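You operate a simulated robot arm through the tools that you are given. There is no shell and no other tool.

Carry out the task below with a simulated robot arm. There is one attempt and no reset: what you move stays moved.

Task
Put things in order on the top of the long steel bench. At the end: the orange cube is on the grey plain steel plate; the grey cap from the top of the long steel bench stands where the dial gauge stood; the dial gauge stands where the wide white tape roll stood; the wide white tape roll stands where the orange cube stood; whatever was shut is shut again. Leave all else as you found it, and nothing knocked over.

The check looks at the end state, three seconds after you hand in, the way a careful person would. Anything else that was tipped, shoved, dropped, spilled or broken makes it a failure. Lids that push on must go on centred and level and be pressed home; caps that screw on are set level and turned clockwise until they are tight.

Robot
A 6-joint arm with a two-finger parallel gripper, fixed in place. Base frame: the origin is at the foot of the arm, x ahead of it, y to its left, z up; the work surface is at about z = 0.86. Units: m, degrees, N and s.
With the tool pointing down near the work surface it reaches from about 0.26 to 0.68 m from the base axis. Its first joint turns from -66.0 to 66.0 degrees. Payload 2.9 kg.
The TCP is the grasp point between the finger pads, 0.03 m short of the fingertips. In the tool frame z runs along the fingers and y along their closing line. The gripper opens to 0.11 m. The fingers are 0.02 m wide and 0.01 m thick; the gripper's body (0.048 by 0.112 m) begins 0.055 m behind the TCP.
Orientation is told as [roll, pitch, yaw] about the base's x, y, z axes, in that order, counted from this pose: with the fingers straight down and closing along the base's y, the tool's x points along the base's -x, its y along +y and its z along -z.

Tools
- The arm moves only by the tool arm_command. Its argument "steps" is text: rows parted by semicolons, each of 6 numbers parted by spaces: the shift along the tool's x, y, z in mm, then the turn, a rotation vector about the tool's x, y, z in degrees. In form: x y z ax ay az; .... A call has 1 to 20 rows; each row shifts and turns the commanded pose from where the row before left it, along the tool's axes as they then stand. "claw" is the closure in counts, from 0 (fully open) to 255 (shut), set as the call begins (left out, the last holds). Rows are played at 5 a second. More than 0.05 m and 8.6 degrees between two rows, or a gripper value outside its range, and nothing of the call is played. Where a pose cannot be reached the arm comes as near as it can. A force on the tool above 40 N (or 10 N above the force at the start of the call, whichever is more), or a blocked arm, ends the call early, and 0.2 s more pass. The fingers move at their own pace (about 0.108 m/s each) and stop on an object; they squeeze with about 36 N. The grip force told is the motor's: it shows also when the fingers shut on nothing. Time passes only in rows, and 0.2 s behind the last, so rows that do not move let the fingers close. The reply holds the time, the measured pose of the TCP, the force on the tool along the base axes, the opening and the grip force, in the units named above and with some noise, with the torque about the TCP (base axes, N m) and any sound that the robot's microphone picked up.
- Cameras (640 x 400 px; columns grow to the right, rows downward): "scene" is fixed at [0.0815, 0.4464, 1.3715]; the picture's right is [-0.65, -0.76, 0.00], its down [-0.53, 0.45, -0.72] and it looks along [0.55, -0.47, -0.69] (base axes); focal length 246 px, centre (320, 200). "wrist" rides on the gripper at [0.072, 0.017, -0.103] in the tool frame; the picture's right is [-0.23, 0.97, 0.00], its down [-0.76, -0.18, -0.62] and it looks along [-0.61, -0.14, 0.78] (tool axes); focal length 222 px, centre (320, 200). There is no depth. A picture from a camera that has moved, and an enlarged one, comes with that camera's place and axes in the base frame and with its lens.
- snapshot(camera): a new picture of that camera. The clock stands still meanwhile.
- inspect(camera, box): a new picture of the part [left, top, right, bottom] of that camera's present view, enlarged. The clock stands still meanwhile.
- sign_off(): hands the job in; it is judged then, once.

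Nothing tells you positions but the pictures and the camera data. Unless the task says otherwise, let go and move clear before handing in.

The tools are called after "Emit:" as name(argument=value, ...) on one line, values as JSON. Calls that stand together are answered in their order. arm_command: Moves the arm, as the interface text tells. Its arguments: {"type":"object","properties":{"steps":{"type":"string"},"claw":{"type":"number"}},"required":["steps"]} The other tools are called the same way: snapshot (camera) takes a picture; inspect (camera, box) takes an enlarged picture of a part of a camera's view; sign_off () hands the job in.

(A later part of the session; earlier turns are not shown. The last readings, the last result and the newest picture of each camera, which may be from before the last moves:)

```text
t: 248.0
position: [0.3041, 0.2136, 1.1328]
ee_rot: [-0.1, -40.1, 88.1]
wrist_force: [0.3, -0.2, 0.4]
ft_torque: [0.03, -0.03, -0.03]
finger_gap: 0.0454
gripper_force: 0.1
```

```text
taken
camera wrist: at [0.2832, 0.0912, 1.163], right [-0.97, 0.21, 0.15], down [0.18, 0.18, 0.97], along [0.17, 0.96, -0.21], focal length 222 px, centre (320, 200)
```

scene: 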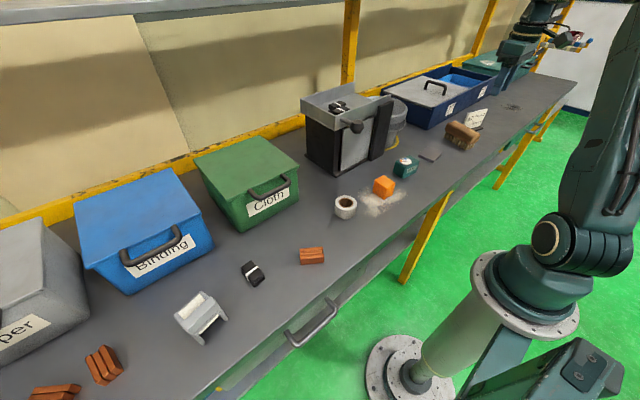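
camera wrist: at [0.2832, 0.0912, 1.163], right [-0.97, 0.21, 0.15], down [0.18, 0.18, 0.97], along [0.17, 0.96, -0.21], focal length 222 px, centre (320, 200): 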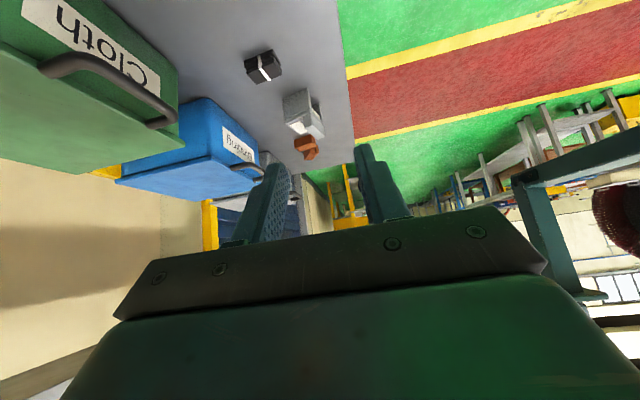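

Emit:
inspect(camera="wrist", box=[420, 80, 640, 220])

Emit:
inspect(camera="wrist", box=[290, 150, 460, 240])

Emit:
inspect(camera="wrist", box=[260, 70, 350, 165])

```text
2.86 times, centred on (530, 150) of wrist
camera zoom: at [0.2832, 0.0912, 1.163], right [-0.97, 0.21, 0.15], down [0.18, 0.18, 0.97], along [0.17, 0.96, -0.21], focal length 635 px, centre (-280, 343)
```

zoom: 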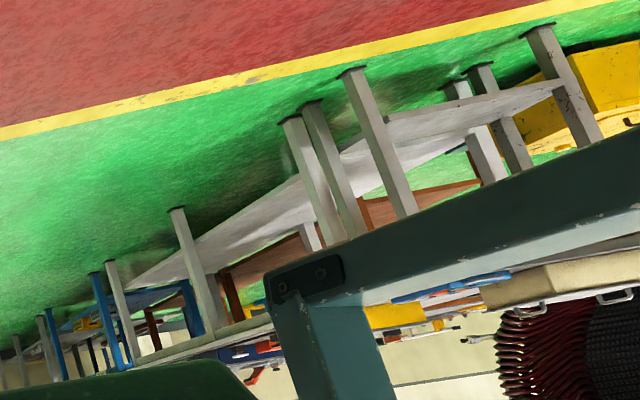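

```text
3.76 times, centred on (375, 195) of wrist
camera zoom: at [0.2832, 0.0912, 1.163], right [-0.97, 0.21, 0.15], down [0.18, 0.18, 0.97], along [0.17, 0.96, -0.21], focal length 836 px, centre (113, 219)
```

zoom: 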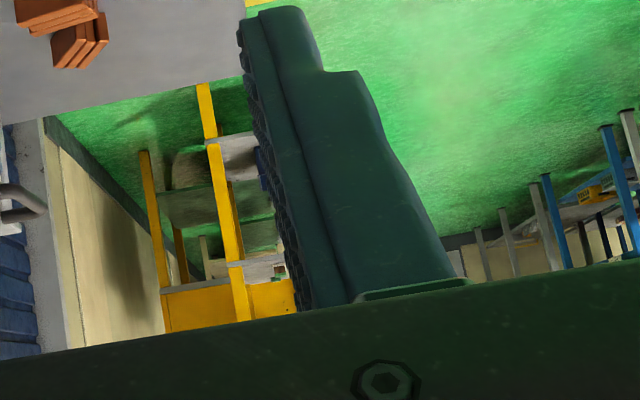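

```text
4.21 times, centred on (305, 118) of wrist
camera zoom: at [0.2832, 0.0912, 1.163], right [-0.97, 0.21, 0.15], down [0.18, 0.18, 0.97], along [0.17, 0.96, -0.21], focal length 935 px, centre (383, 547)
```

zoom: 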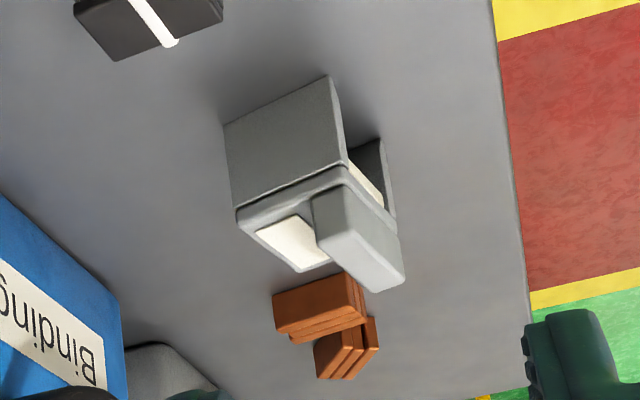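

It's a big hall with many tables, so the location phrase need not mean a twin nearby. By elimination — every reachable place on the top has been seen, both reachable bins are empty — the only small grey thing standing on this top is that grey piece at (0.38, 0.51), so I take it to be the cap. Now I level the tool and measure the objects for the moves.

Emit:
arm_command(steps="0 0 0 0 8 0; 0 0 0 0 8 0; 0 0 0 0 8 0; 0 0 0 0 8 0; 0 0 0 0 8 0; 0 0 0 0 0 8; 0 0 0 0 0 8; 0 0 0 0 0 8; 0 0 0 0 0 8; 0 0 0 0 0 8; 0 0 0 0 0 8; 0 0 0 0 0 8; 0 0 0 0 0 8; 0 0 0 0 0 8; 0 0 0 0 0 8; 0 0 0 0 0 8; 0 0 0 0 0 0", claw=0)

Emit:
arm_command(steps="0 -45 0 0 0 0; 0 -45 0 0 0 0; 0 -45 0 0 0 0; 0 -45 0 0 0 0; 0 -45 0 0 0 0; 0 -45 0 0 0 0; 0 -40 0 0 0 0; 0 0 0 0 0 0")

Emit:
snapshot(camera="wrist")

Emit:
inspect(camera="wrist", box=[90, 60, 450, 230])

```text
t: 251.6
position: [0.3044, 0.2126, 1.1309]
ee_rot: [0.0, -0.1, 0.0]
wrist_force: [0.9, 0.7, 0.8]
ft_torque: [0.01, 0.02, 0.01]
finger_gap: 0.1101
gripper_force: 0.0
```

```text
t: 253.4
position: [0.3033, -0.0973, 1.1347]
ee_rot: [0.0, 0.0, 0.1]
wrist_force: [-0.7, 0.1, 0.7]
ft_torque: [-0.01, -0.03, 0.0]
finger_gap: 0.1099
gripper_force: 0.0
```

```text
taken
camera wrist: at [0.2307, -0.0822, 1.2351], right [0.23, 0.97, 0.0], down [0.76, -0.18, 0.62], along [0.61, -0.14, -0.78], focal length 222 px, centre (320, 200)
```

wrist: 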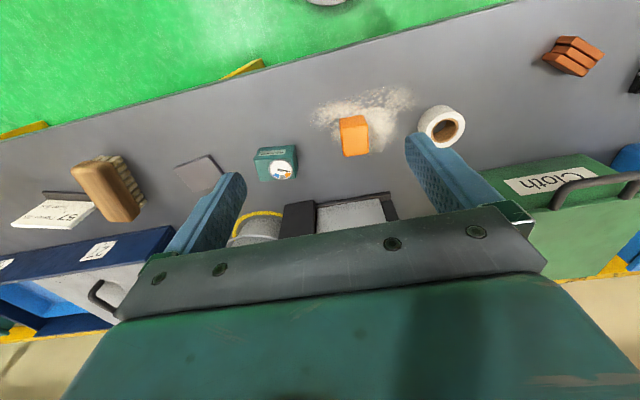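

```text
1.78 times, centred on (270, 145) of wrist
camera zoom: at [0.2307, -0.0822, 1.2351], right [0.23, 0.97, 0.0], down [0.76, -0.18, 0.62], along [0.61, -0.14, -0.78], focal length 395 px, centre (409, 298)
```

zoom: 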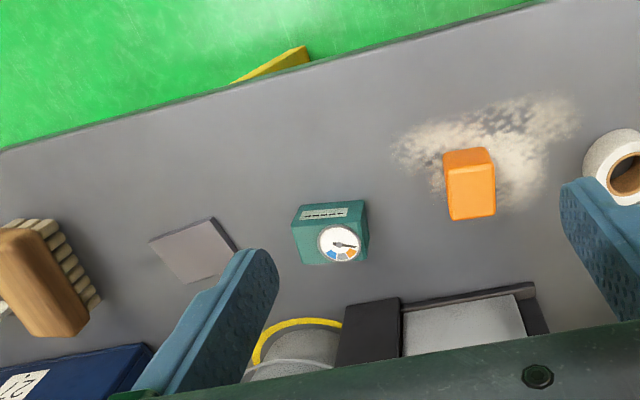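

I have estimates now: cube centre about (0.382, -0.062), gauge (0.405, -0.202), plate (0.397, -0.359). I hover over the cube to refine before gripping.

Emit:
arm_command(steps="-30 15 30 0 0 0; -30 15 30 0 0 0; -18 5 40 0 0 0; 0 0 30 0 0 0; 0 0 0 0 0 0")

Emit:
snapshot(camera="wrist")

Emit:
inspect(camera="wrist", box=[200, 40, 440, 190])

```text
t: 254.6
position: [0.3814, -0.0612, 0.9977]
ee_rot: [0.0, -0.2, 0.1]
wrist_force: [0.6, 0.4, 0.3]
ft_torque: [-0.01, 0.0, -0.02]
finger_gap: 0.11
gripper_force: 0.1
```

```text
taken
camera wrist: at [0.309, -0.0451, 1.0995], right [0.23, 0.97, 0.0], down [0.76, -0.18, 0.62], along [0.61, -0.14, -0.78], focal length 222 px, centre (320, 200)
```

wrist: 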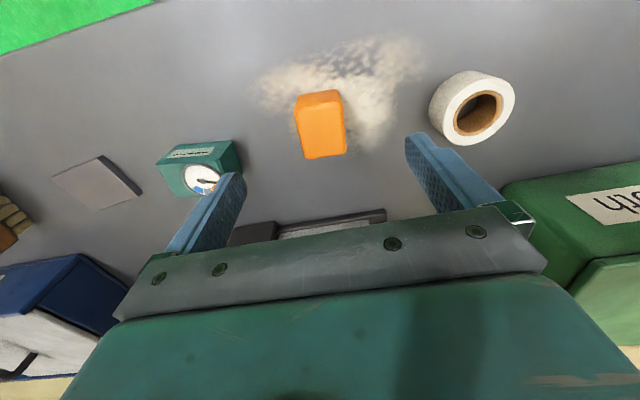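

```text
2.67 times, centred on (320, 115) of wrist
camera zoom: at [0.309, -0.0451, 1.0995], right [0.23, 0.97, 0.0], down [0.76, -0.18, 0.62], along [0.61, -0.14, -0.78], focal length 592 px, centre (320, 427)
```

zoom: 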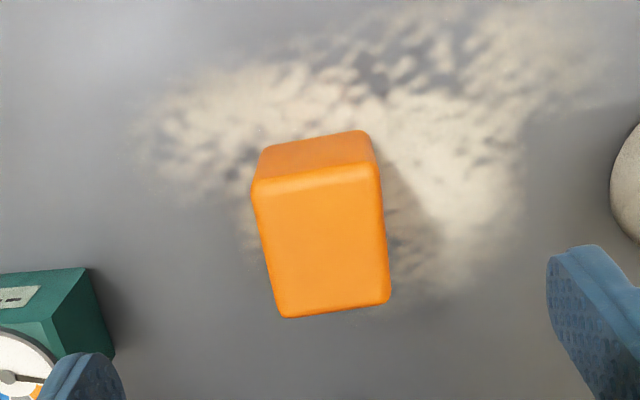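

Cube centre refined to (0.386, -0.062). I descend with open fingers and grip it.

Emit:
arm_command(steps="-4 0 25 0 0 0; 0 0 25 0 0 0; 0 0 25 0 0 0; 0 0 15 0 0 0; 0 0 10 0 0 0; 0 0 0 0 0 0")

Emit:
snapshot(camera="wrist")

```text
t: 256.0
position: [0.3876, -0.0626, 0.9002]
ee_rot: [-0.1, 0.1, 0.1]
wrist_force: [0.7, 0.2, -1.3]
ft_torque: [-0.02, -0.03, 0.0]
finger_gap: 0.11
gripper_force: 0.0
```

```text
taken
camera wrist: at [0.3152, -0.047, 1.0025], right [0.23, 0.97, 0.0], down [0.76, -0.18, 0.62], along [0.61, -0.14, -0.78], focal length 222 px, centre (320, 200)
```

wrist: 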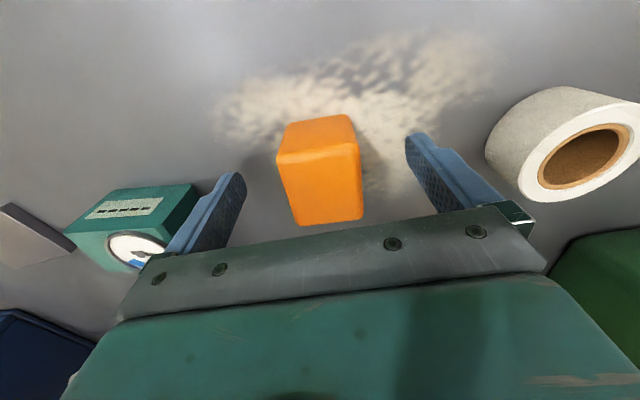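

Emit:
arm_command(steps="0 0 0 0 0 0; 0 0 0 0 0 0; 0 0 0 0 0 0; 0 0 0 0 0 0", claw=255)

Emit:
arm_command(steps="0 0 -10 0 0 0; 0 0 -20 0 0 0; 0 0 -30 0 0 0; 0 0 -30 0 0 0; 0 0 -10 0 0 0; 0 0 0 0 0 0")

Emit:
snapshot(camera="wrist")

```text
t: 257.0
position: [0.3893, -0.0631, 0.9017]
ee_rot: [0.0, -0.1, 0.1]
wrist_force: [0.8, -0.1, 0.2]
ft_torque: [0.01, 0.04, 0.0]
finger_gap: 0.0413
gripper_force: 36.1
```

```text
t: 258.4
position: [0.3857, -0.063, 1.0051]
ee_rot: [0.0, -0.1, 0.1]
wrist_force: [-0.2, 0.4, -0.7]
ft_torque: [0.03, 0.02, 0.0]
finger_gap: 0.0416
gripper_force: 35.8
```

```text
taken
camera wrist: at [0.3137, -0.0472, 1.1053], right [0.23, 0.97, 0.0], down [0.76, -0.18, 0.62], along [0.61, -0.14, -0.78], focal length 222 px, centre (320, 200)
```

wrist: 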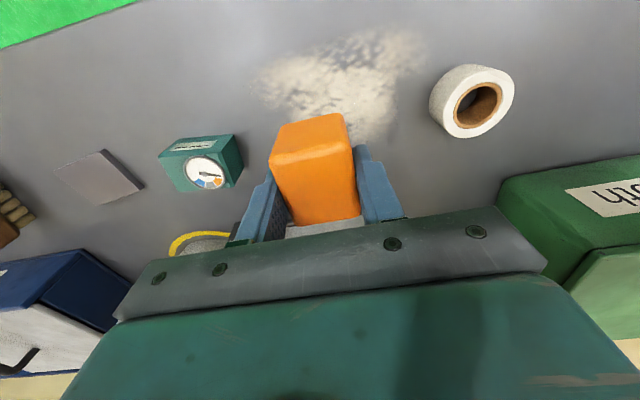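

The cube is up. From here I refine the plate, gauge and tape positions.

Emit:
inspect(camera="wrist", box=[40, 120, 260, 220])

Emit:
inspect(camera="wrist", box=[400, 40, 540, 160])

```text
2.91 times, centred on (150, 170) of wrist
camera zoom: at [0.3137, -0.0472, 1.1053], right [0.23, 0.97, 0.0], down [0.76, -0.18, 0.62], along [0.61, -0.14, -0.78], focal length 646 px, centre (814, 287)
```

zoom: 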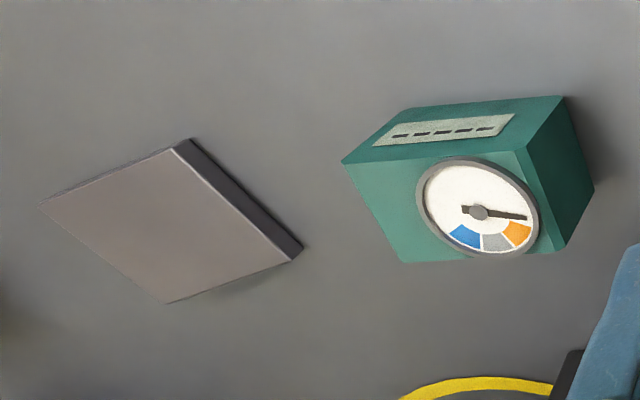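

```text
3.33 times, centred on (470, 100) of wrist
camera zoom: at [0.3137, -0.0472, 1.1053], right [0.23, 0.97, 0.0], down [0.76, -0.18, 0.62], along [0.61, -0.14, -0.78], focal length 740 px, centre (-180, 533)
```

zoom: 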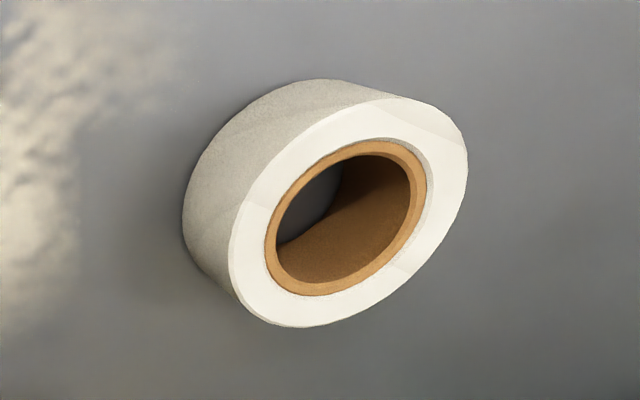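

Refined: plate centre (0.4025, -0.356), gauge (0.4055, -0.2015, turned about -9°), tape (0.402, 0.076). I carry the cube over to the plate.

Emit:
arm_command(steps="-3 -42 0 0 0 0; -3 -42 0 0 0 0; -3 -42 0 0 0 0; -3 -42 0 0 0 0; -3 -42 0 0 0 0; -3 -42 0 0 0 0; -2 -41 0 0 0 0; 0 0 20 0 0 0; 0 0 20 0 0 0; 0 0 0 0 0 0")

Emit:
snapshot(camera="wrist")

Emit:
inspect(camera="scene", box=[380, 110, 480, 190])

```text
t: 260.6
position: [0.4072, -0.3559, 0.9629]
ee_rot: [0.0, -0.1, 0.1]
wrist_force: [0.0, -0.6, -1.6]
ft_torque: [-0.03, -0.02, 0.0]
finger_gap: 0.0415
gripper_force: 36.4
```

```text
taken
camera wrist: at [0.3331, -0.3397, 1.0649], right [0.23, 0.97, 0.0], down [0.76, -0.18, 0.62], along [0.61, -0.14, -0.78], focal length 222 px, centre (320, 200)
```

wrist: 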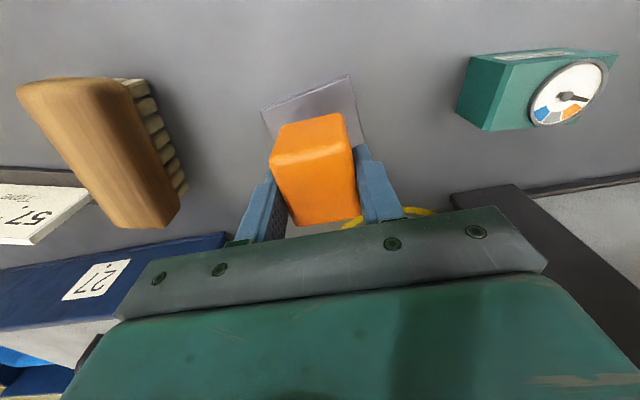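

```text
5.00 times, centred on (430, 150) of scene
camera zoom: at [0.0815, 0.4464, 1.3715], right [-0.65, -0.76, 0.0], down [-0.53, 0.45, -0.72], along [0.55, -0.47, -0.69], focal length 1229 px, centre (-230, 450)
```

zoom: 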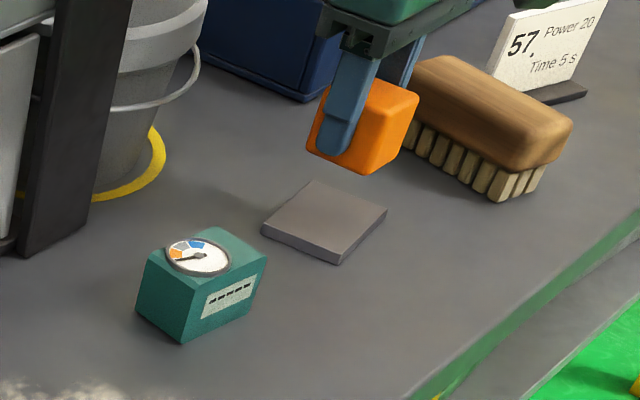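

Slight correction toward the plate's centre (0.403, -0.360), then a gentle descent until the cube touches.

Emit:
arm_command(steps="1 -4 15 0 0 0; 0 0 15 0 0 0; 0 0 8 0 0 0; 0 0 5 0 0 0; 0 0 3 0 0 0; 0 0 2 0 0 0; 0 0 0 0 0 0")

```text
t: 262.2
position: [0.4069, -0.3577, 0.9158]
ee_rot: [0.0, -0.1, 0.1]
wrist_force: [-0.1, -0.8, -0.7]
ft_torque: [-0.02, -0.02, 0.0]
finger_gap: 0.0412
gripper_force: 35.8
```

Emit:
arm_command(steps="0 0 1.5 0 0 0; 0 0 1.5 0 0 0; 0 0 0 0 0 0")

Emit:
arm_command(steps="0 0 1.5 0 0 0; 0 0 1.5 0 0 0; 0 0 0 0 0 0")

```text
t: 263.0
position: [0.4075, -0.3574, 0.9115]
ee_rot: [-0.1, -0.1, 0.1]
wrist_force: [0.2, 0.2, -1.2]
ft_torque: [0.03, -0.01, 0.0]
finger_gap: 0.0412
gripper_force: 36.0
```

```text
t: 263.8
position: [0.4075, -0.3584, 0.9108]
ee_rot: [-0.1, -0.2, 0.1]
wrist_force: [-6.7, 6.4, 23.7]
ft_torque: [0.3, 0.54, -0.02]
finger_gap: 0.0413
gripper_force: 35.8
```

Contact. I ease up 1.5 mm, open, and retreat straight up.

Emit:
arm_command(steps="0 0 -1.5 0 0 0; 0 0 0 0 0 0")

Emit:
arm_command(steps="0 0 0 0 0 0; 0 0 0 0 0 0; 0 0 0 0 0 0; 0 0 0 0 0 0; 0 0 -20 0 0 0; 0 0 -30 0 0 0; 0 0 -40 0 0 0; 0 0 0 0 0 0", claw=100)

Emit:
snapshot(camera="wrist")

Emit:
inspect(camera="scene", box=[380, 110, 480, 190])

```text
t: 264.4
position: [0.4065, -0.359, 0.9105]
ee_rot: [-0.1, -0.2, 0.1]
wrist_force: [-2.5, 1.5, 21.2]
ft_torque: [0.14, 0.39, -0.03]
finger_gap: 0.0411
gripper_force: 35.8
```

```text
t: 266.2
position: [0.4101, -0.36, 0.9986]
ee_rot: [0.0, -0.1, 0.0]
wrist_force: [1.5, 0.3, -0.4]
ft_torque: [-0.01, 0.02, -0.04]
finger_gap: 0.0671
gripper_force: 0.2
```

```text
taken
camera wrist: at [0.3357, -0.3437, 1.1013], right [0.23, 0.97, 0.0], down [0.76, -0.18, 0.62], along [0.61, -0.14, -0.78], focal length 222 px, centre (320, 200)
```

wrist: 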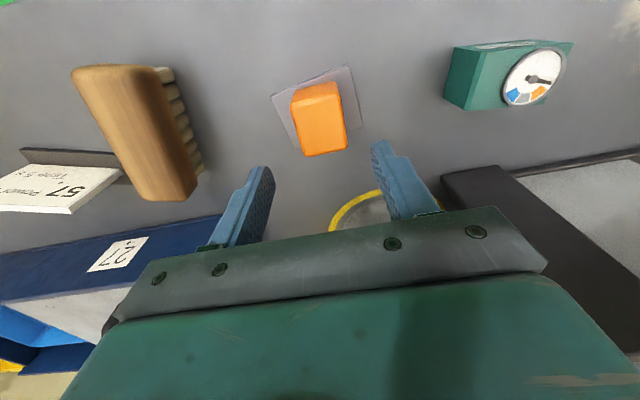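

```text
5.00 times, centred on (430, 150) of scene
camera zoom: at [0.0815, 0.4464, 1.3715], right [-0.65, -0.76, 0.0], down [-0.53, 0.45, -0.72], along [0.55, -0.47, -0.69], focal length 1229 px, centre (-230, 450)
```

zoom: 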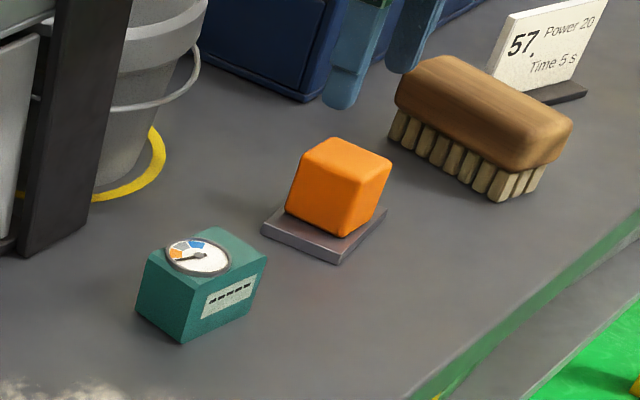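

The cube sits squarely on the plate. Next the tape roll: I move over to it at about (0.402, 0.076).

Emit:
arm_command(steps="1 44 -5 0 0 0; 1 44 0 0 0 0; 1 44 0 0 0 0; 1 44 0 0 0 0; 1 44 0 0 0 0; 1 44 0 0 0 0; 1 44 0 0 0 0; 1 44 0 0 0 0; 0 44 0 0 0 0; 0 40 0 0 0 0; 0 0 0 0 0 0", claw=0)

Emit:
snapshot(camera="wrist")

Emit:
inspect(camera="wrist", box=[220, 50, 420, 170])

```text
t: 268.6
position: [0.3968, 0.0752, 1.0027]
ee_rot: [0.1, -0.1, 0.0]
wrist_force: [0.8, -0.5, -0.2]
ft_torque: [-0.02, -0.04, -0.02]
finger_gap: 0.1098
gripper_force: 0.1
```

```text
taken
camera wrist: at [0.3244, 0.0919, 1.1056], right [0.23, 0.97, 0.0], down [0.76, -0.18, 0.62], along [0.61, -0.14, -0.78], focal length 222 px, centre (320, 200)
```

wrist: 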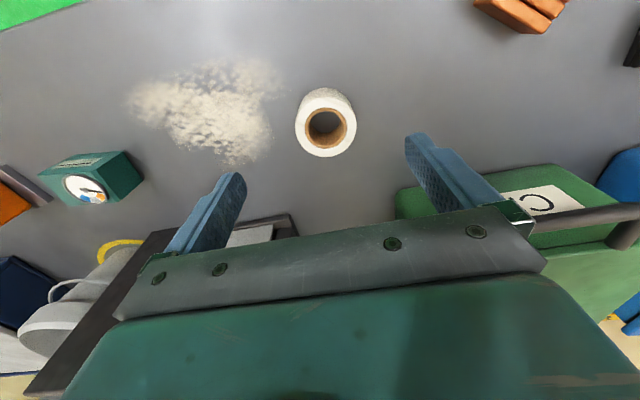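

```text
3.20 times, centred on (320, 110) of wrist
camera zoom: at [0.3244, 0.0919, 1.1056], right [0.23, 0.97, 0.0], down [0.76, -0.18, 0.62], along [0.61, -0.14, -0.78], focal length 711 px, centre (320, 488)
```

zoom: 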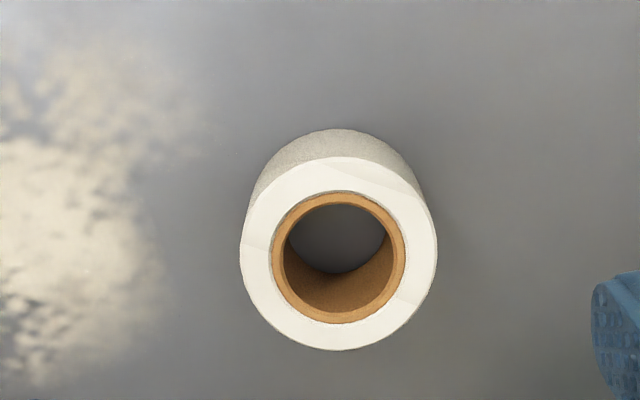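

Tape roll centre refined to (0.405, 0.079), height 33 mm. I descend and grip.

Emit:
arm_command(steps="-8 4 25 0 0 0; 0 0 25 0 0 0; 0 0 25 0 0 0; 0 0 18 0 0 0; 0 0 10 0 0 0; 0 0 4 0 0 0; 0 0 0 0 0 0")

Emit:
snapshot(camera="wrist")

```text
t: 270.2
position: [0.4059, 0.0809, 0.8983]
ee_rot: [0.0, -0.1, 0.1]
wrist_force: [0.4, -0.4, 0.3]
ft_torque: [0.0, 0.0, 0.01]
finger_gap: 0.11
gripper_force: 0.1
```

```text
taken
camera wrist: at [0.3334, 0.0977, 0.9992], right [0.23, 0.97, 0.0], down [0.76, -0.18, 0.62], along [0.61, -0.14, -0.78], focal length 222 px, centre (320, 200)
```

wrist: 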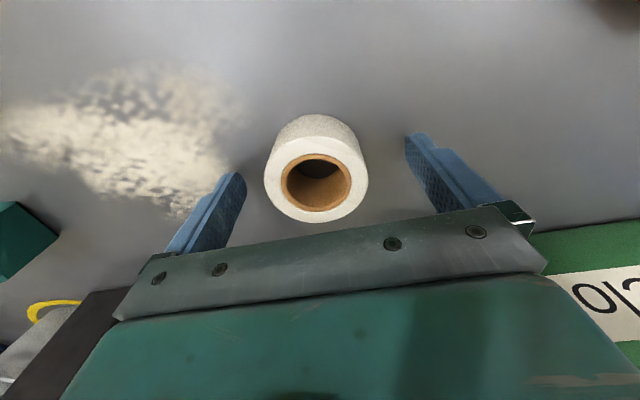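

Emit:
arm_command(steps="0 0 4 0 0 0; 0 0 0 0 0 0")

Emit:
arm_command(steps="0 0 0 0 0 0; 0 0 0 0 0 0; 0 0 0 0 0 0; 0 0 0 0 0 0", claw=255)

Emit:
arm_command(steps="0 0 -10 0 0 0; 0 0 -20 0 0 0; 0 0 -30 0 0 0; 0 0 -30 0 0 0; 0 0 0 0 0 0")

Emit:
snapshot(camera="wrist")

```text
t: 270.8
position: [0.406, 0.0826, 0.8933]
ee_rot: [0.1, -0.1, 0.2]
wrist_force: [-0.1, 0.0, 1.2]
ft_torque: [-0.02, 0.0, 0.02]
finger_gap: 0.1099
gripper_force: 0.1
```

```text
t: 271.8
position: [0.4056, 0.0823, 0.8943]
ee_rot: [0.0, 0.0, 0.1]
wrist_force: [-0.9, -0.3, 1.1]
ft_torque: [-0.01, -0.04, -0.02]
finger_gap: 0.0584
gripper_force: 36.5
```

```text
t: 273.0
position: [0.4033, 0.0853, 0.9839]
ee_rot: [0.0, -0.1, 0.1]
wrist_force: [-0.6, -0.1, -0.4]
ft_torque: [-0.03, -0.02, -0.01]
finger_gap: 0.0586
gripper_force: 36.1
```

```text
taken
camera wrist: at [0.3307, 0.1002, 1.0849], right [0.23, 0.97, 0.0], down [0.76, -0.18, 0.62], along [0.61, -0.14, -0.78], focal length 222 px, centre (320, 200)
```

wrist: 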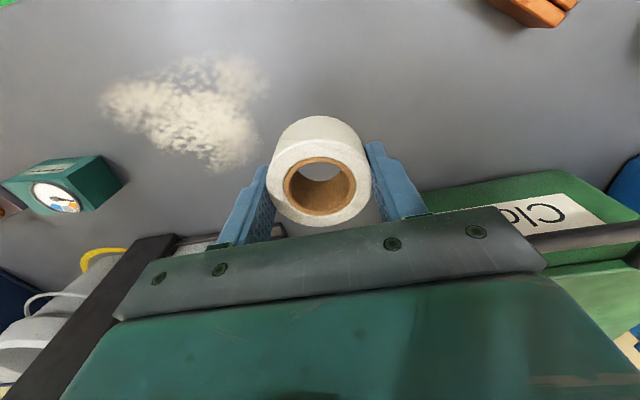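

The roll is held. I carry it to where the cube stood, (0.386, -0.062), and set it down gently.

Emit:
arm_command(steps="5 -36 0 0 0 0; 5 -36 0 0 0 0; 5 -36 0 0 0 0; 3 -35 0 0 0 0; 0 0 30 0 0 0; 0 0 30 0 0 0; 0 0 15 0 0 0; 0 0 8 0 0 0; 0 0 0 0 0 0")

Emit:
arm_command(steps="0 0 2 0 0 0; 0 0 2 0 0 0; 0 0 1.5 0 0 0; 0 0 0 0 0 0")

```text
t: 275.0
position: [0.3869, -0.0612, 0.8997]
ee_rot: [0.0, 0.1, 0.1]
wrist_force: [0.7, -0.1, -0.8]
ft_torque: [0.0, 0.0, -0.02]
finger_gap: 0.0584
gripper_force: 36.2
```

```text
t: 276.0
position: [0.3877, -0.061, 0.8938]
ee_rot: [-0.1, -0.1, 0.1]
wrist_force: [0.2, 0.7, -0.8]
ft_torque: [0.01, 0.0, -0.02]
finger_gap: 0.0581
gripper_force: 36.7
```

Emit:
arm_command(steps="0 0 1 0 0 0; 0 0 1 0 0 0; 0 0 0 0 0 0")

Emit:
arm_command(steps="0 0 0 0 0 0; 0 0 0 0 0 0; 0 0 0 0 0 0", claw=80)

Emit:
arm_command(steps="0 0 -10 0 0 0; 0 0 -20 0 0 0; 0 0 -30 0 0 0; 0 0 -40 0 0 0; 0 0 0 0 0 0", claw=40)

Emit:
snapshot(camera="wrist")

Emit:
inspect(camera="scene", box=[330, 140, 450, 220])

```text
t: 276.8
position: [0.3869, -0.0615, 0.8945]
ee_rot: [0.0, -0.1, 0.1]
wrist_force: [-7.7, 1.5, 19.2]
ft_torque: [0.16, 0.03, 0.08]
finger_gap: 0.0585
gripper_force: 36.4
```

```text
t: 277.6
position: [0.3879, -0.0616, 0.8929]
ee_rot: [0.0, -0.1, 0.1]
wrist_force: [-1.1, 0.4, -0.5]
ft_torque: [0.04, 0.0, 0.01]
finger_gap: 0.0753
gripper_force: 0.0
```

```text
t: 278.8
position: [0.3881, -0.0633, 0.9943]
ee_rot: [0.0, 0.0, 0.0]
wrist_force: [0.3, -0.7, 0.4]
ft_torque: [-0.02, -0.04, 0.0]
finger_gap: 0.0927
gripper_force: 0.1
```

```text
taken
camera wrist: at [0.3154, -0.0472, 1.0966], right [0.23, 0.97, 0.0], down [0.76, -0.18, 0.62], along [0.61, -0.14, -0.78], focal length 222 px, centre (320, 200)
```

wrist: 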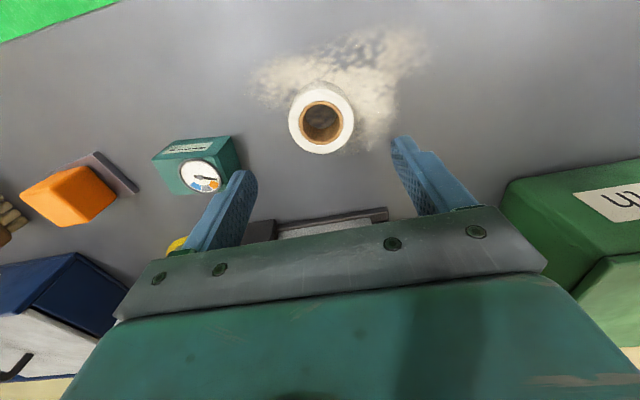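

```text
5.00 times, centred on (390, 180) of scene
camera zoom: at [0.0815, 0.4464, 1.3715], right [-0.65, -0.76, 0.0], down [-0.53, 0.45, -0.72], along [0.55, -0.47, -0.69], focal length 1229 px, centre (-30, 300)
```

zoom: 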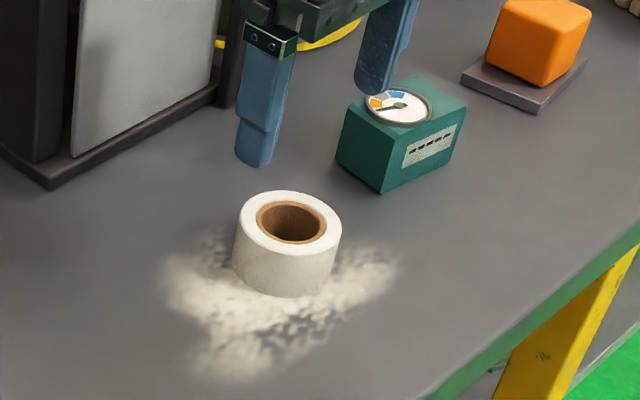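

The roll stands where the cube was. Next the dial gauge at (0.4055, -0.2015), turning the gripper about -9° to match it.

Emit:
arm_command(steps="-6 -46 0 0 0 0; -6 -46 0 0 0 0; -6 -46 0 0 0 0; 0 0 0 0 0 4.4; 0 0 0 0 0 4.4; 0 0 0 0 0 0", claw=0)

Emit:
snapshot(camera="wrist")

Emit:
inspect(camera="wrist", box=[220, 50, 420, 180])

```text
t: 280.2
position: [0.4063, -0.2025, 0.9937]
ee_rot: [0.0, -0.2, -8.7]
wrist_force: [0.5, -0.3, 0.1]
ft_torque: [0.0, -0.01, 0.0]
finger_gap: 0.1098
gripper_force: 0.3
```

```text
taken
camera wrist: at [0.3372, -0.174, 1.0955], right [0.37, 0.93, 0.0], down [0.73, -0.29, 0.62], along [0.58, -0.23, -0.78], focal length 222 px, centre (320, 200)
```

wrist: 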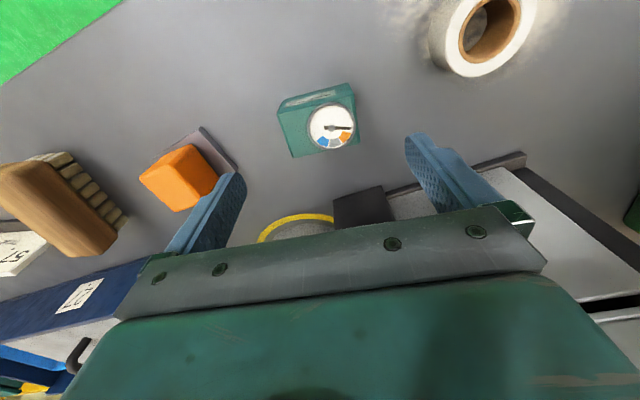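

```text
3.08 times, centred on (320, 115) of wrist
camera zoom: at [0.3372, -0.174, 1.0955], right [0.37, 0.93, 0.0], down [0.73, -0.29, 0.62], along [0.58, -0.23, -0.78], focal length 684 px, centre (320, 462)
```

zoom: 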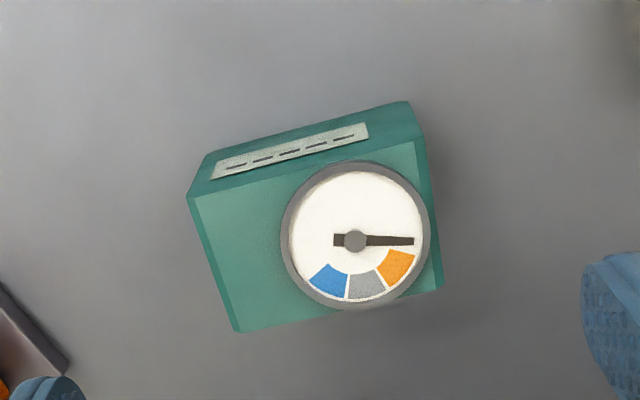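

Well aligned. I descend, grip the gauge and lift it.

Emit:
arm_command(steps="0 0 25 0 0 0; 0 0 25 0 0 0; 0 0 25 0 0 0; 0 0 15 0 0 0; 0 0 9 0 0 0; 0 0 0 0 0 0")

Emit:
arm_command(steps="0 0 0 0 0 0; 0 0 0 0 0 0; 0 0 0 0 0 0; 0 0 0 0 0 0", claw=255)

Emit:
arm_command(steps="0 0 -10 0 0 0; 0 0 -20 0 0 0; 0 0 -30 0 0 0; 0 0 -30 0 0 0; 0 0 0 0 0 0")

Emit:
snapshot(camera="wrist")

```text
t: 281.6
position: [0.4056, -0.2017, 0.893]
ee_rot: [-0.1, -0.1, -8.8]
wrist_force: [-0.9, 0.1, 0.0]
ft_torque: [-0.02, -0.01, -0.03]
finger_gap: 0.1101
gripper_force: 0.0
```

```text
t: 282.6
position: [0.4075, -0.2012, 0.8935]
ee_rot: [0.0, -0.2, -8.6]
wrist_force: [-1.0, 0.3, -0.2]
ft_torque: [-0.02, 0.03, 0.03]
finger_gap: 0.0657
gripper_force: 24.6
```

```text
t: 283.8
position: [0.4075, -0.1995, 0.9837]
ee_rot: [0.0, -0.1, -8.7]
wrist_force: [0.4, -0.5, -2.0]
ft_torque: [-0.02, -0.02, 0.01]
finger_gap: 0.0656
gripper_force: 24.7
```

```text
taken
camera wrist: at [0.3376, -0.1725, 1.0859], right [0.37, 0.93, 0.0], down [0.73, -0.29, 0.62], along [0.58, -0.23, -0.78], focal length 222 px, centre (320, 200)
```

wrist: 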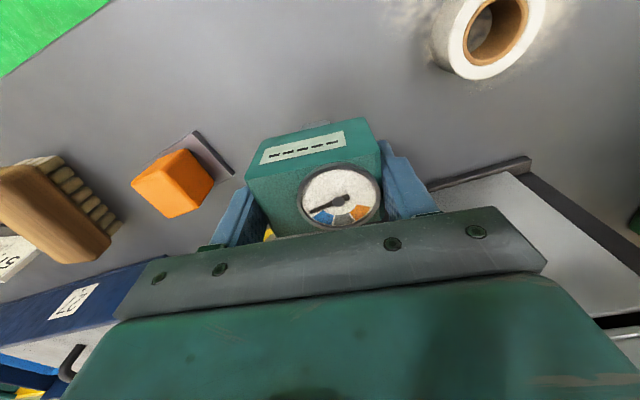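

The gauge is up. Its needle looks different now, so I zoom in on the dial.

Emit:
inspect(camera="wrist", box=[240, 110, 430, 240])

```text
3.08 times, centred on (335, 175) of wrist
camera zoom: at [0.3376, -0.1725, 1.0859], right [0.37, 0.93, 0.0], down [0.73, -0.29, 0.62], along [0.58, -0.23, -0.78], focal length 684 px, centre (274, 277)
```

zoom: 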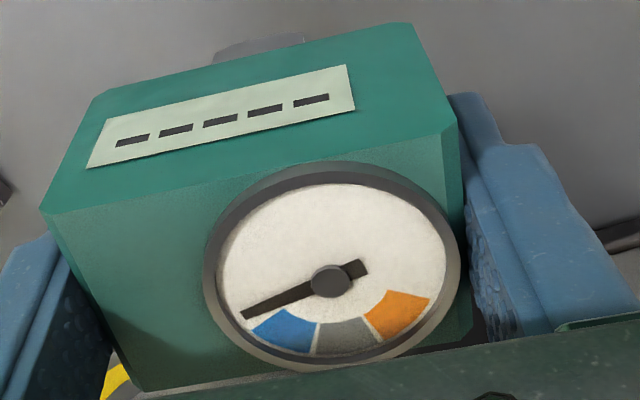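

There is something grey on the bench just beneath the lifted gauge! I shift the gauge sideways to see it.

Emit:
arm_command(steps="0 0 -20 0 0 0; 20 0 -20 0 0 0; 30 0 -20 0 0 0; 0 0 0 0 0 0")

Emit:
snapshot(camera="wrist")

Emit:
inspect(camera="scene", box=[360, 130, 460, 200])

Emit:
snapshot(camera="scene")

```text
t: 284.8
position: [0.3577, -0.19, 1.0447]
ee_rot: [0.1, 0.0, -8.7]
wrist_force: [-0.9, -0.3, -1.8]
ft_torque: [0.0, 0.03, -0.01]
finger_gap: 0.0656
gripper_force: 25.1
```

```text
taken
camera wrist: at [0.2872, -0.1633, 1.1461], right [0.37, 0.93, 0.0], down [0.73, -0.29, 0.62], along [0.58, -0.23, -0.78], focal length 222 px, centre (320, 200)
```

wrist: 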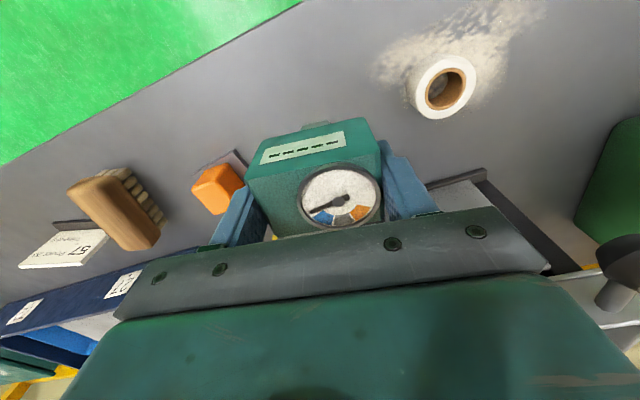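

```text
5.71 times, centred on (410, 165) of scene
camera zoom: at [0.0815, 0.4464, 1.3715], right [-0.65, -0.76, 0.0], down [-0.53, 0.45, -0.72], along [0.55, -0.47, -0.69], focal length 1405 px, centre (-194, 400)
```

zoom: 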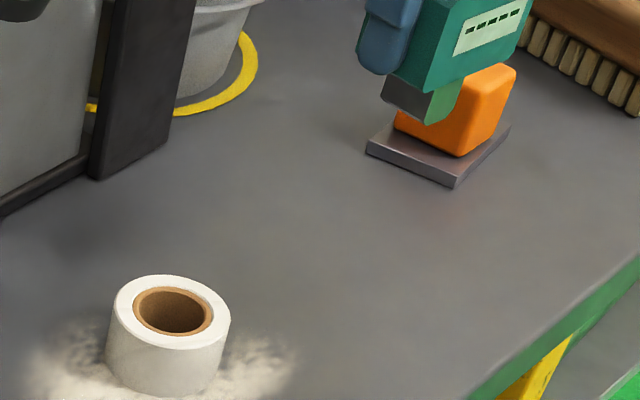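

```text
taken
```

scene: 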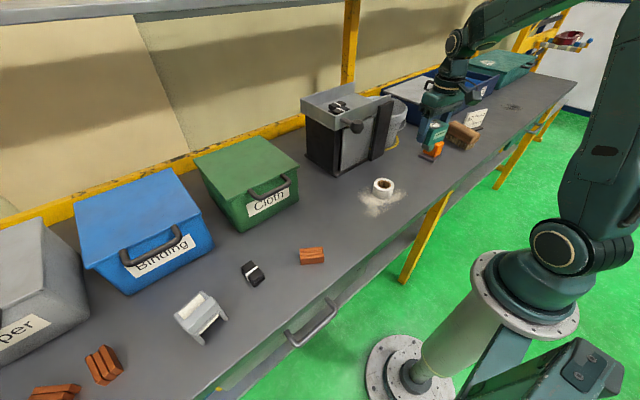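

Emit:
inspect(camera="scene", box=[410, 110, 460, 160])

Emit:
inspect(camera="wrist", box=[230, 100, 430, 230])

```text
8.00 times, centred on (435, 135) of scene
camera zoom: at [0.0815, 0.4464, 1.3715], right [-0.65, -0.76, 0.0], down [-0.53, 0.45, -0.72], along [0.55, -0.47, -0.69], focal length 1967 px, centre (-600, 720)
```

zoom: 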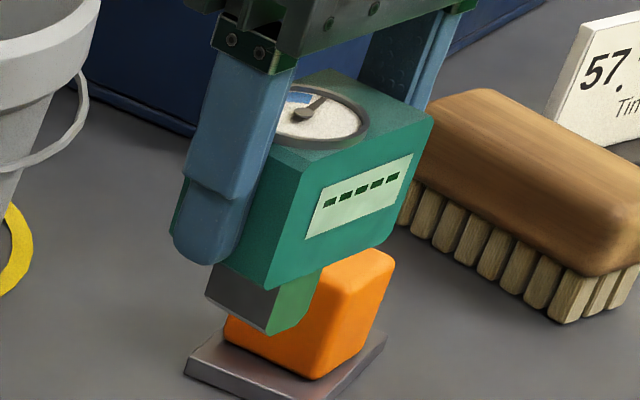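

```text
3.08 times, centred on (330, 165) of wrist
camera zoom: at [0.2872, -0.1633, 1.1461], right [0.37, 0.93, 0.0], down [0.73, -0.29, 0.62], along [0.58, -0.23, -0.78], focal length 684 px, centre (289, 308)
```

zoom: 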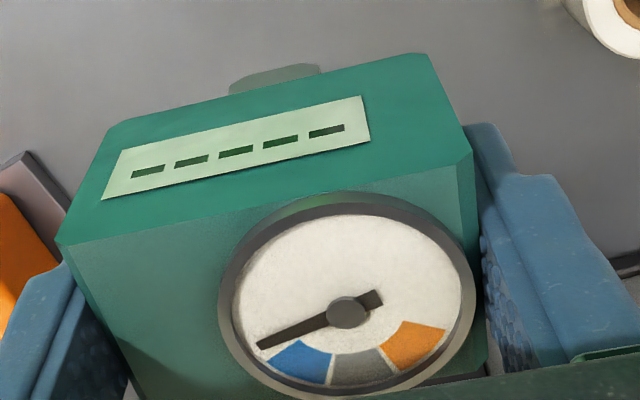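

The grey part is the gauge's own spring foot that slid out below when lifted. I carry the gauge to where the tape roll stood, (0.405, 0.080), and lower it until the body is seated as before.

Emit:
arm_command(steps="-1 46 0 0 0 0; -1 46 0 0 0 0; -1 46 0 0 0 0; -1 46 0 0 0 0; -1 46 0 0 0 0; -2 45 0 0 0 0; 0 0 30 0 0 0; 0 0 30 0 0 0; 0 0 30 0 0 0; 0 0 20 0 0 0; 0 0 0 0 0 0")

Emit:
snapshot(camera="wrist")

Emit:
inspect(camera="scene", box=[300, 150, 400, 230])

```text
t: 287.2
position: [0.4037, 0.0798, 0.9354]
ee_rot: [0.0, 0.0, -8.7]
wrist_force: [0.5, 0.0, -2.2]
ft_torque: [0.03, -0.01, 0.01]
finger_gap: 0.0659
gripper_force: 25.0
```

```text
taken
camera wrist: at [0.3348, 0.107, 1.0376], right [0.37, 0.93, 0.0], down [0.73, -0.29, 0.62], along [0.58, -0.23, -0.78], focal length 222 px, centre (320, 200)
```

wrist: 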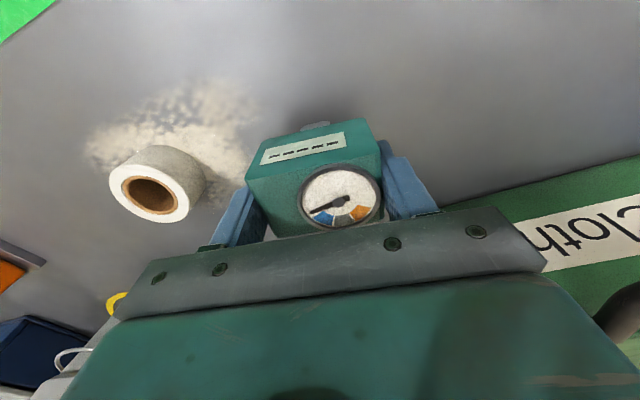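

```text
5.00 times, centred on (350, 190) of scene
camera zoom: at [0.0815, 0.4464, 1.3715], right [-0.65, -0.76, 0.0], down [-0.53, 0.45, -0.72], along [0.55, -0.47, -0.69], focal length 1229 px, centre (170, 250)
```

zoom: 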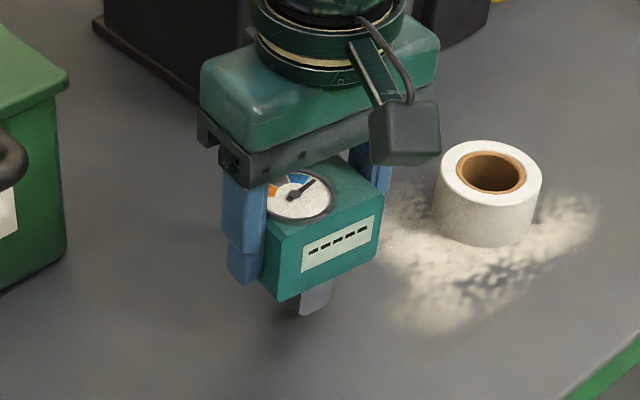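

Emit:
arm_command(steps="-2 1 8 0 0 0; 0 0 8 0 0 0; 0 0 8 0 0 0; 0 0 6 0 0 0; 0 0 4 0 0 0; 0 0 0 0 0 0")

Emit:
arm_command(steps="0 0 2 0 0 0; 0 0 2 0 0 0; 0 0 2 0 0 0; 0 0 0 0 0 0")

```text
t: 288.6
position: [0.4074, 0.0809, 0.9006]
ee_rot: [0.0, 0.0, -8.6]
wrist_force: [1.0, -0.2, -1.9]
ft_torque: [0.01, 0.02, 0.0]
finger_gap: 0.0656
gripper_force: 25.0
```

```text
t: 289.6
position: [0.4062, 0.0804, 0.8934]
ee_rot: [0.0, -0.1, -8.7]
wrist_force: [-0.1, -0.1, -2.3]
ft_torque: [-0.02, 0.03, 0.02]
finger_gap: 0.0658
gripper_force: 24.9
```

Emit:
arm_command(steps="0 0 1 0 0 0; 0 0 1 0 0 0; 0 0 0 0 0 0")

Emit:
snapshot(camera="wrist")

```text
t: 290.4
position: [0.4069, 0.0803, 0.8919]
ee_rot: [0.0, -0.2, -8.7]
wrist_force: [-5.4, -0.1, 20.8]
ft_torque: [-0.04, 0.09, 0.04]
finger_gap: 0.0659
gripper_force: 25.2
```

```text
taken
camera wrist: at [0.3377, 0.1065, 0.9944], right [0.37, 0.93, 0.0], down [0.72, -0.29, 0.63], along [0.58, -0.23, -0.78], focal length 222 px, centre (320, 200)
```

wrist: 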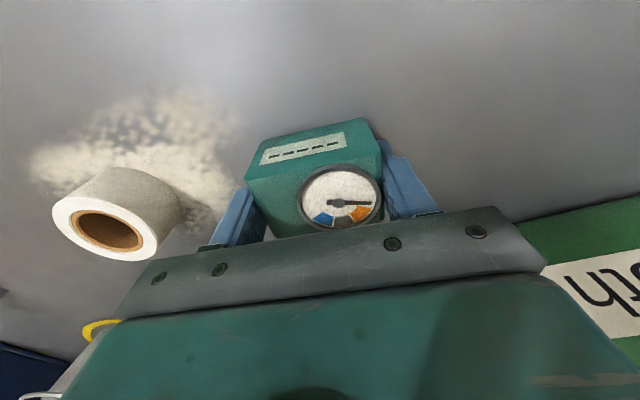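

The gauge is seated and its needle is back as before. I release and lift clear.

Emit:
arm_command(steps="0 0 -1 0 0 0; 0 0 0 0 0 0; 0 0 0 0 0 0", claw=60)

Emit:
arm_command(steps="0 0 -10 0 0 0; 0 0 -20 0 0 0; 0 0 -30 0 0 0; 0 0 -40 0 0 0; 0 0 -40 0 0 0; 0 0 0 0 0 0", claw=0)

Emit:
snapshot(camera="wrist")

Emit:
inspect(camera="scene", box=[300, 130, 440, 230])

```text
t: 291.2
position: [0.4075, 0.0788, 0.8935]
ee_rot: [0.1, -0.1, -8.7]
wrist_force: [0.0, 0.7, -0.5]
ft_torque: [0.05, 0.0, -0.01]
finger_gap: 0.0843
gripper_force: 0.0
```

```text
t: 292.6
position: [0.4054, 0.0791, 1.0363]
ee_rot: [-0.1, -0.1, -8.6]
wrist_force: [-0.8, 0.9, 0.5]
ft_torque: [0.0, 0.0, -0.01]
finger_gap: 0.1101
gripper_force: 0.1
```

```text
taken
camera wrist: at [0.3353, 0.1054, 1.138], right [0.37, 0.93, 0.0], down [0.73, -0.29, 0.62], along [0.58, -0.23, -0.78], focal length 222 px, centre (320, 200)
```

wrist: 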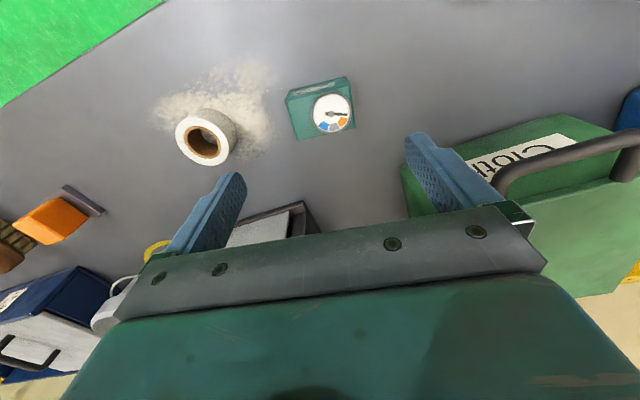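

```text
4.00 times, centred on (370, 180) of scene
camera zoom: at [0.0815, 0.4464, 1.3715], right [-0.65, -0.76, 0.0], down [-0.53, 0.45, -0.72], along [0.55, -0.47, -0.69], focal length 983 px, centre (120, 280)
```

zoom: 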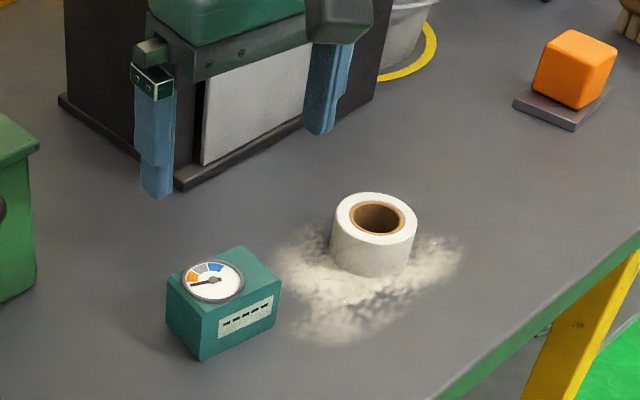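

Three of the four are done. Now the grey piece: I go over it and measure its pose.

Emit:
arm_command(steps="0 0 -10 0 0 -7; 0 45 0 0 0 -7; 0 45 0 0 0 -6; 0 45 0 0 0 0; 0 45 0 0 0 0; 0 45 0 0 0 0; 0 45 0 0 0 0; 0 45 0 0 0 0; 0 45 0 0 0 0; 0 40 0 0 0 0; 0 0 0 0 0 0")

Emit:
snapshot(camera="wrist")

```text
t: 295.0
position: [0.3434, 0.4727, 1.0422]
ee_rot: [0.0, -0.1, 11.3]
wrist_force: [0.1, -0.2, -0.4]
ft_torque: [-0.01, 0.01, -0.02]
finger_gap: 0.1101
gripper_force: 0.1
```

```text
taken
camera wrist: at [0.2677, 0.4745, 1.1435], right [0.03, 1.0, 0.0], down [0.78, -0.02, 0.62], along [0.62, -0.02, -0.78], focal length 222 px, centre (320, 200)
```

wrist: 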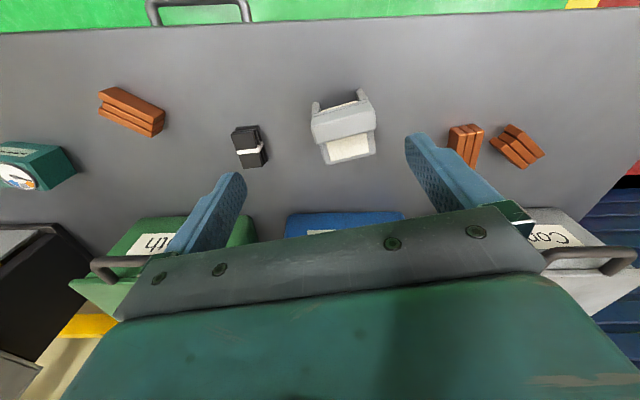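

Emit:
inspect(camera="wrist", box=[270, 60, 420, 180])

Emit:
inspect(camera="wrist", box=[70, 60, 290, 180])

```text
3.33 times, centred on (345, 120) of wrist
camera zoom: at [0.2677, 0.4745, 1.1435], right [0.03, 1.0, 0.0], down [0.78, -0.02, 0.62], along [0.62, -0.02, -0.78], focal length 740 px, centre (237, 467)
```

zoom: 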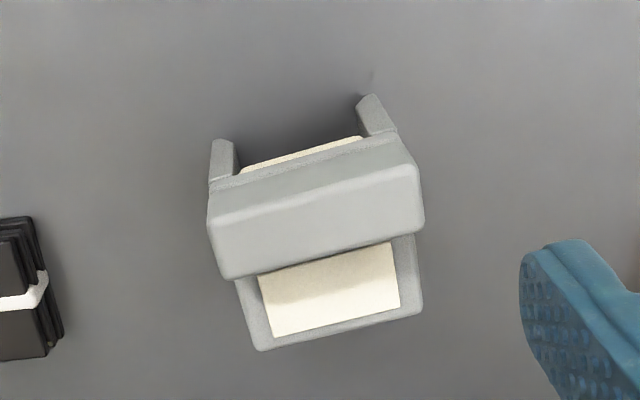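

```text
2.91 times, centred on (180, 120) of wrist
camera zoom: at [0.2677, 0.4745, 1.1435], right [0.03, 1.0, 0.0], down [0.78, -0.02, 0.62], along [0.62, -0.02, -0.78], focal length 646 px, centre (727, 433)
```

zoom: 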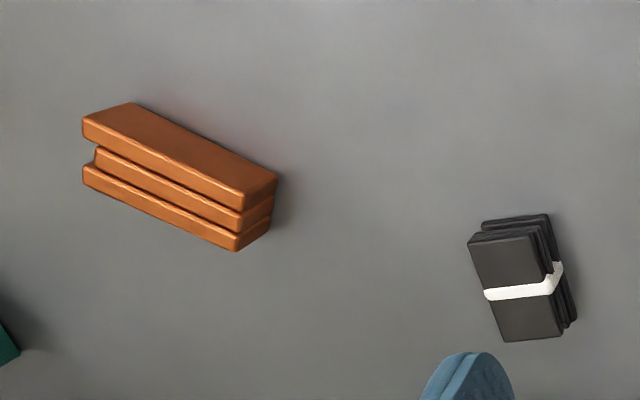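

The piece is 6.2 cm wide, turned about 12°, centred near (0.376, 0.501). I align, descend, and grip it across its side plates.

Emit:
arm_command(steps="-18 11 20 0 0 -1.1; -17 10 25 0 0 0; 0 0 25 0 0 0; 0 0 25 0 0 0; 0 0 20 0 0 0; 0 0 0 0 0 0")

Emit:
snapshot(camera="wrist")

Emit:
inspect(camera="scene", box=[130, 250, 290, 360])

```text
t: 296.4
position: [0.3755, 0.5024, 0.9275]
ee_rot: [0.1, 0.0, 12.4]
wrist_force: [0.1, -0.2, 0.2]
ft_torque: [0.01, 0.01, 0.01]
finger_gap: 0.1098
gripper_force: 0.1
```

```text
taken
camera wrist: at [0.3006, 0.5024, 1.0293], right [0.01, 1.0, 0.0], down [0.78, -0.01, 0.62], along [0.62, -0.01, -0.78], focal length 222 px, centre (320, 200)
```

wrist: 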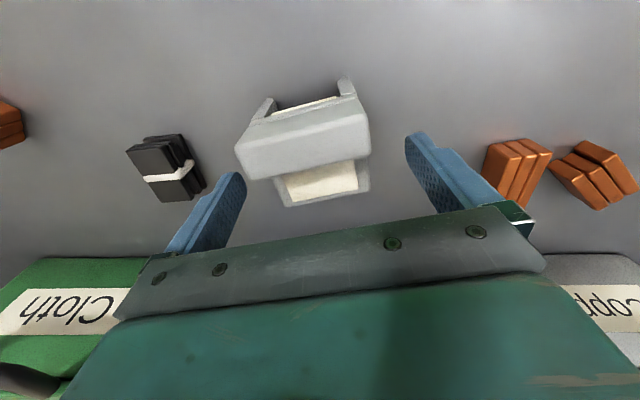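

```text
3.64 times, centred on (210, 305) of scene
camera zoom: at [0.0815, 0.4464, 1.3715], right [-0.65, -0.76, 0.0], down [-0.53, 0.45, -0.72], along [0.55, -0.47, -0.69], focal length 894 px, centre (720, -182)
```

zoom: 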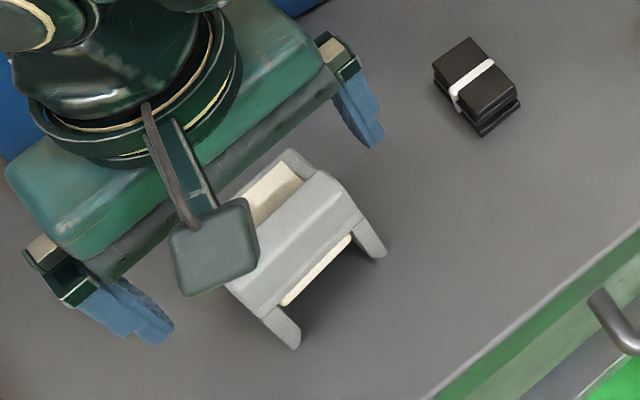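

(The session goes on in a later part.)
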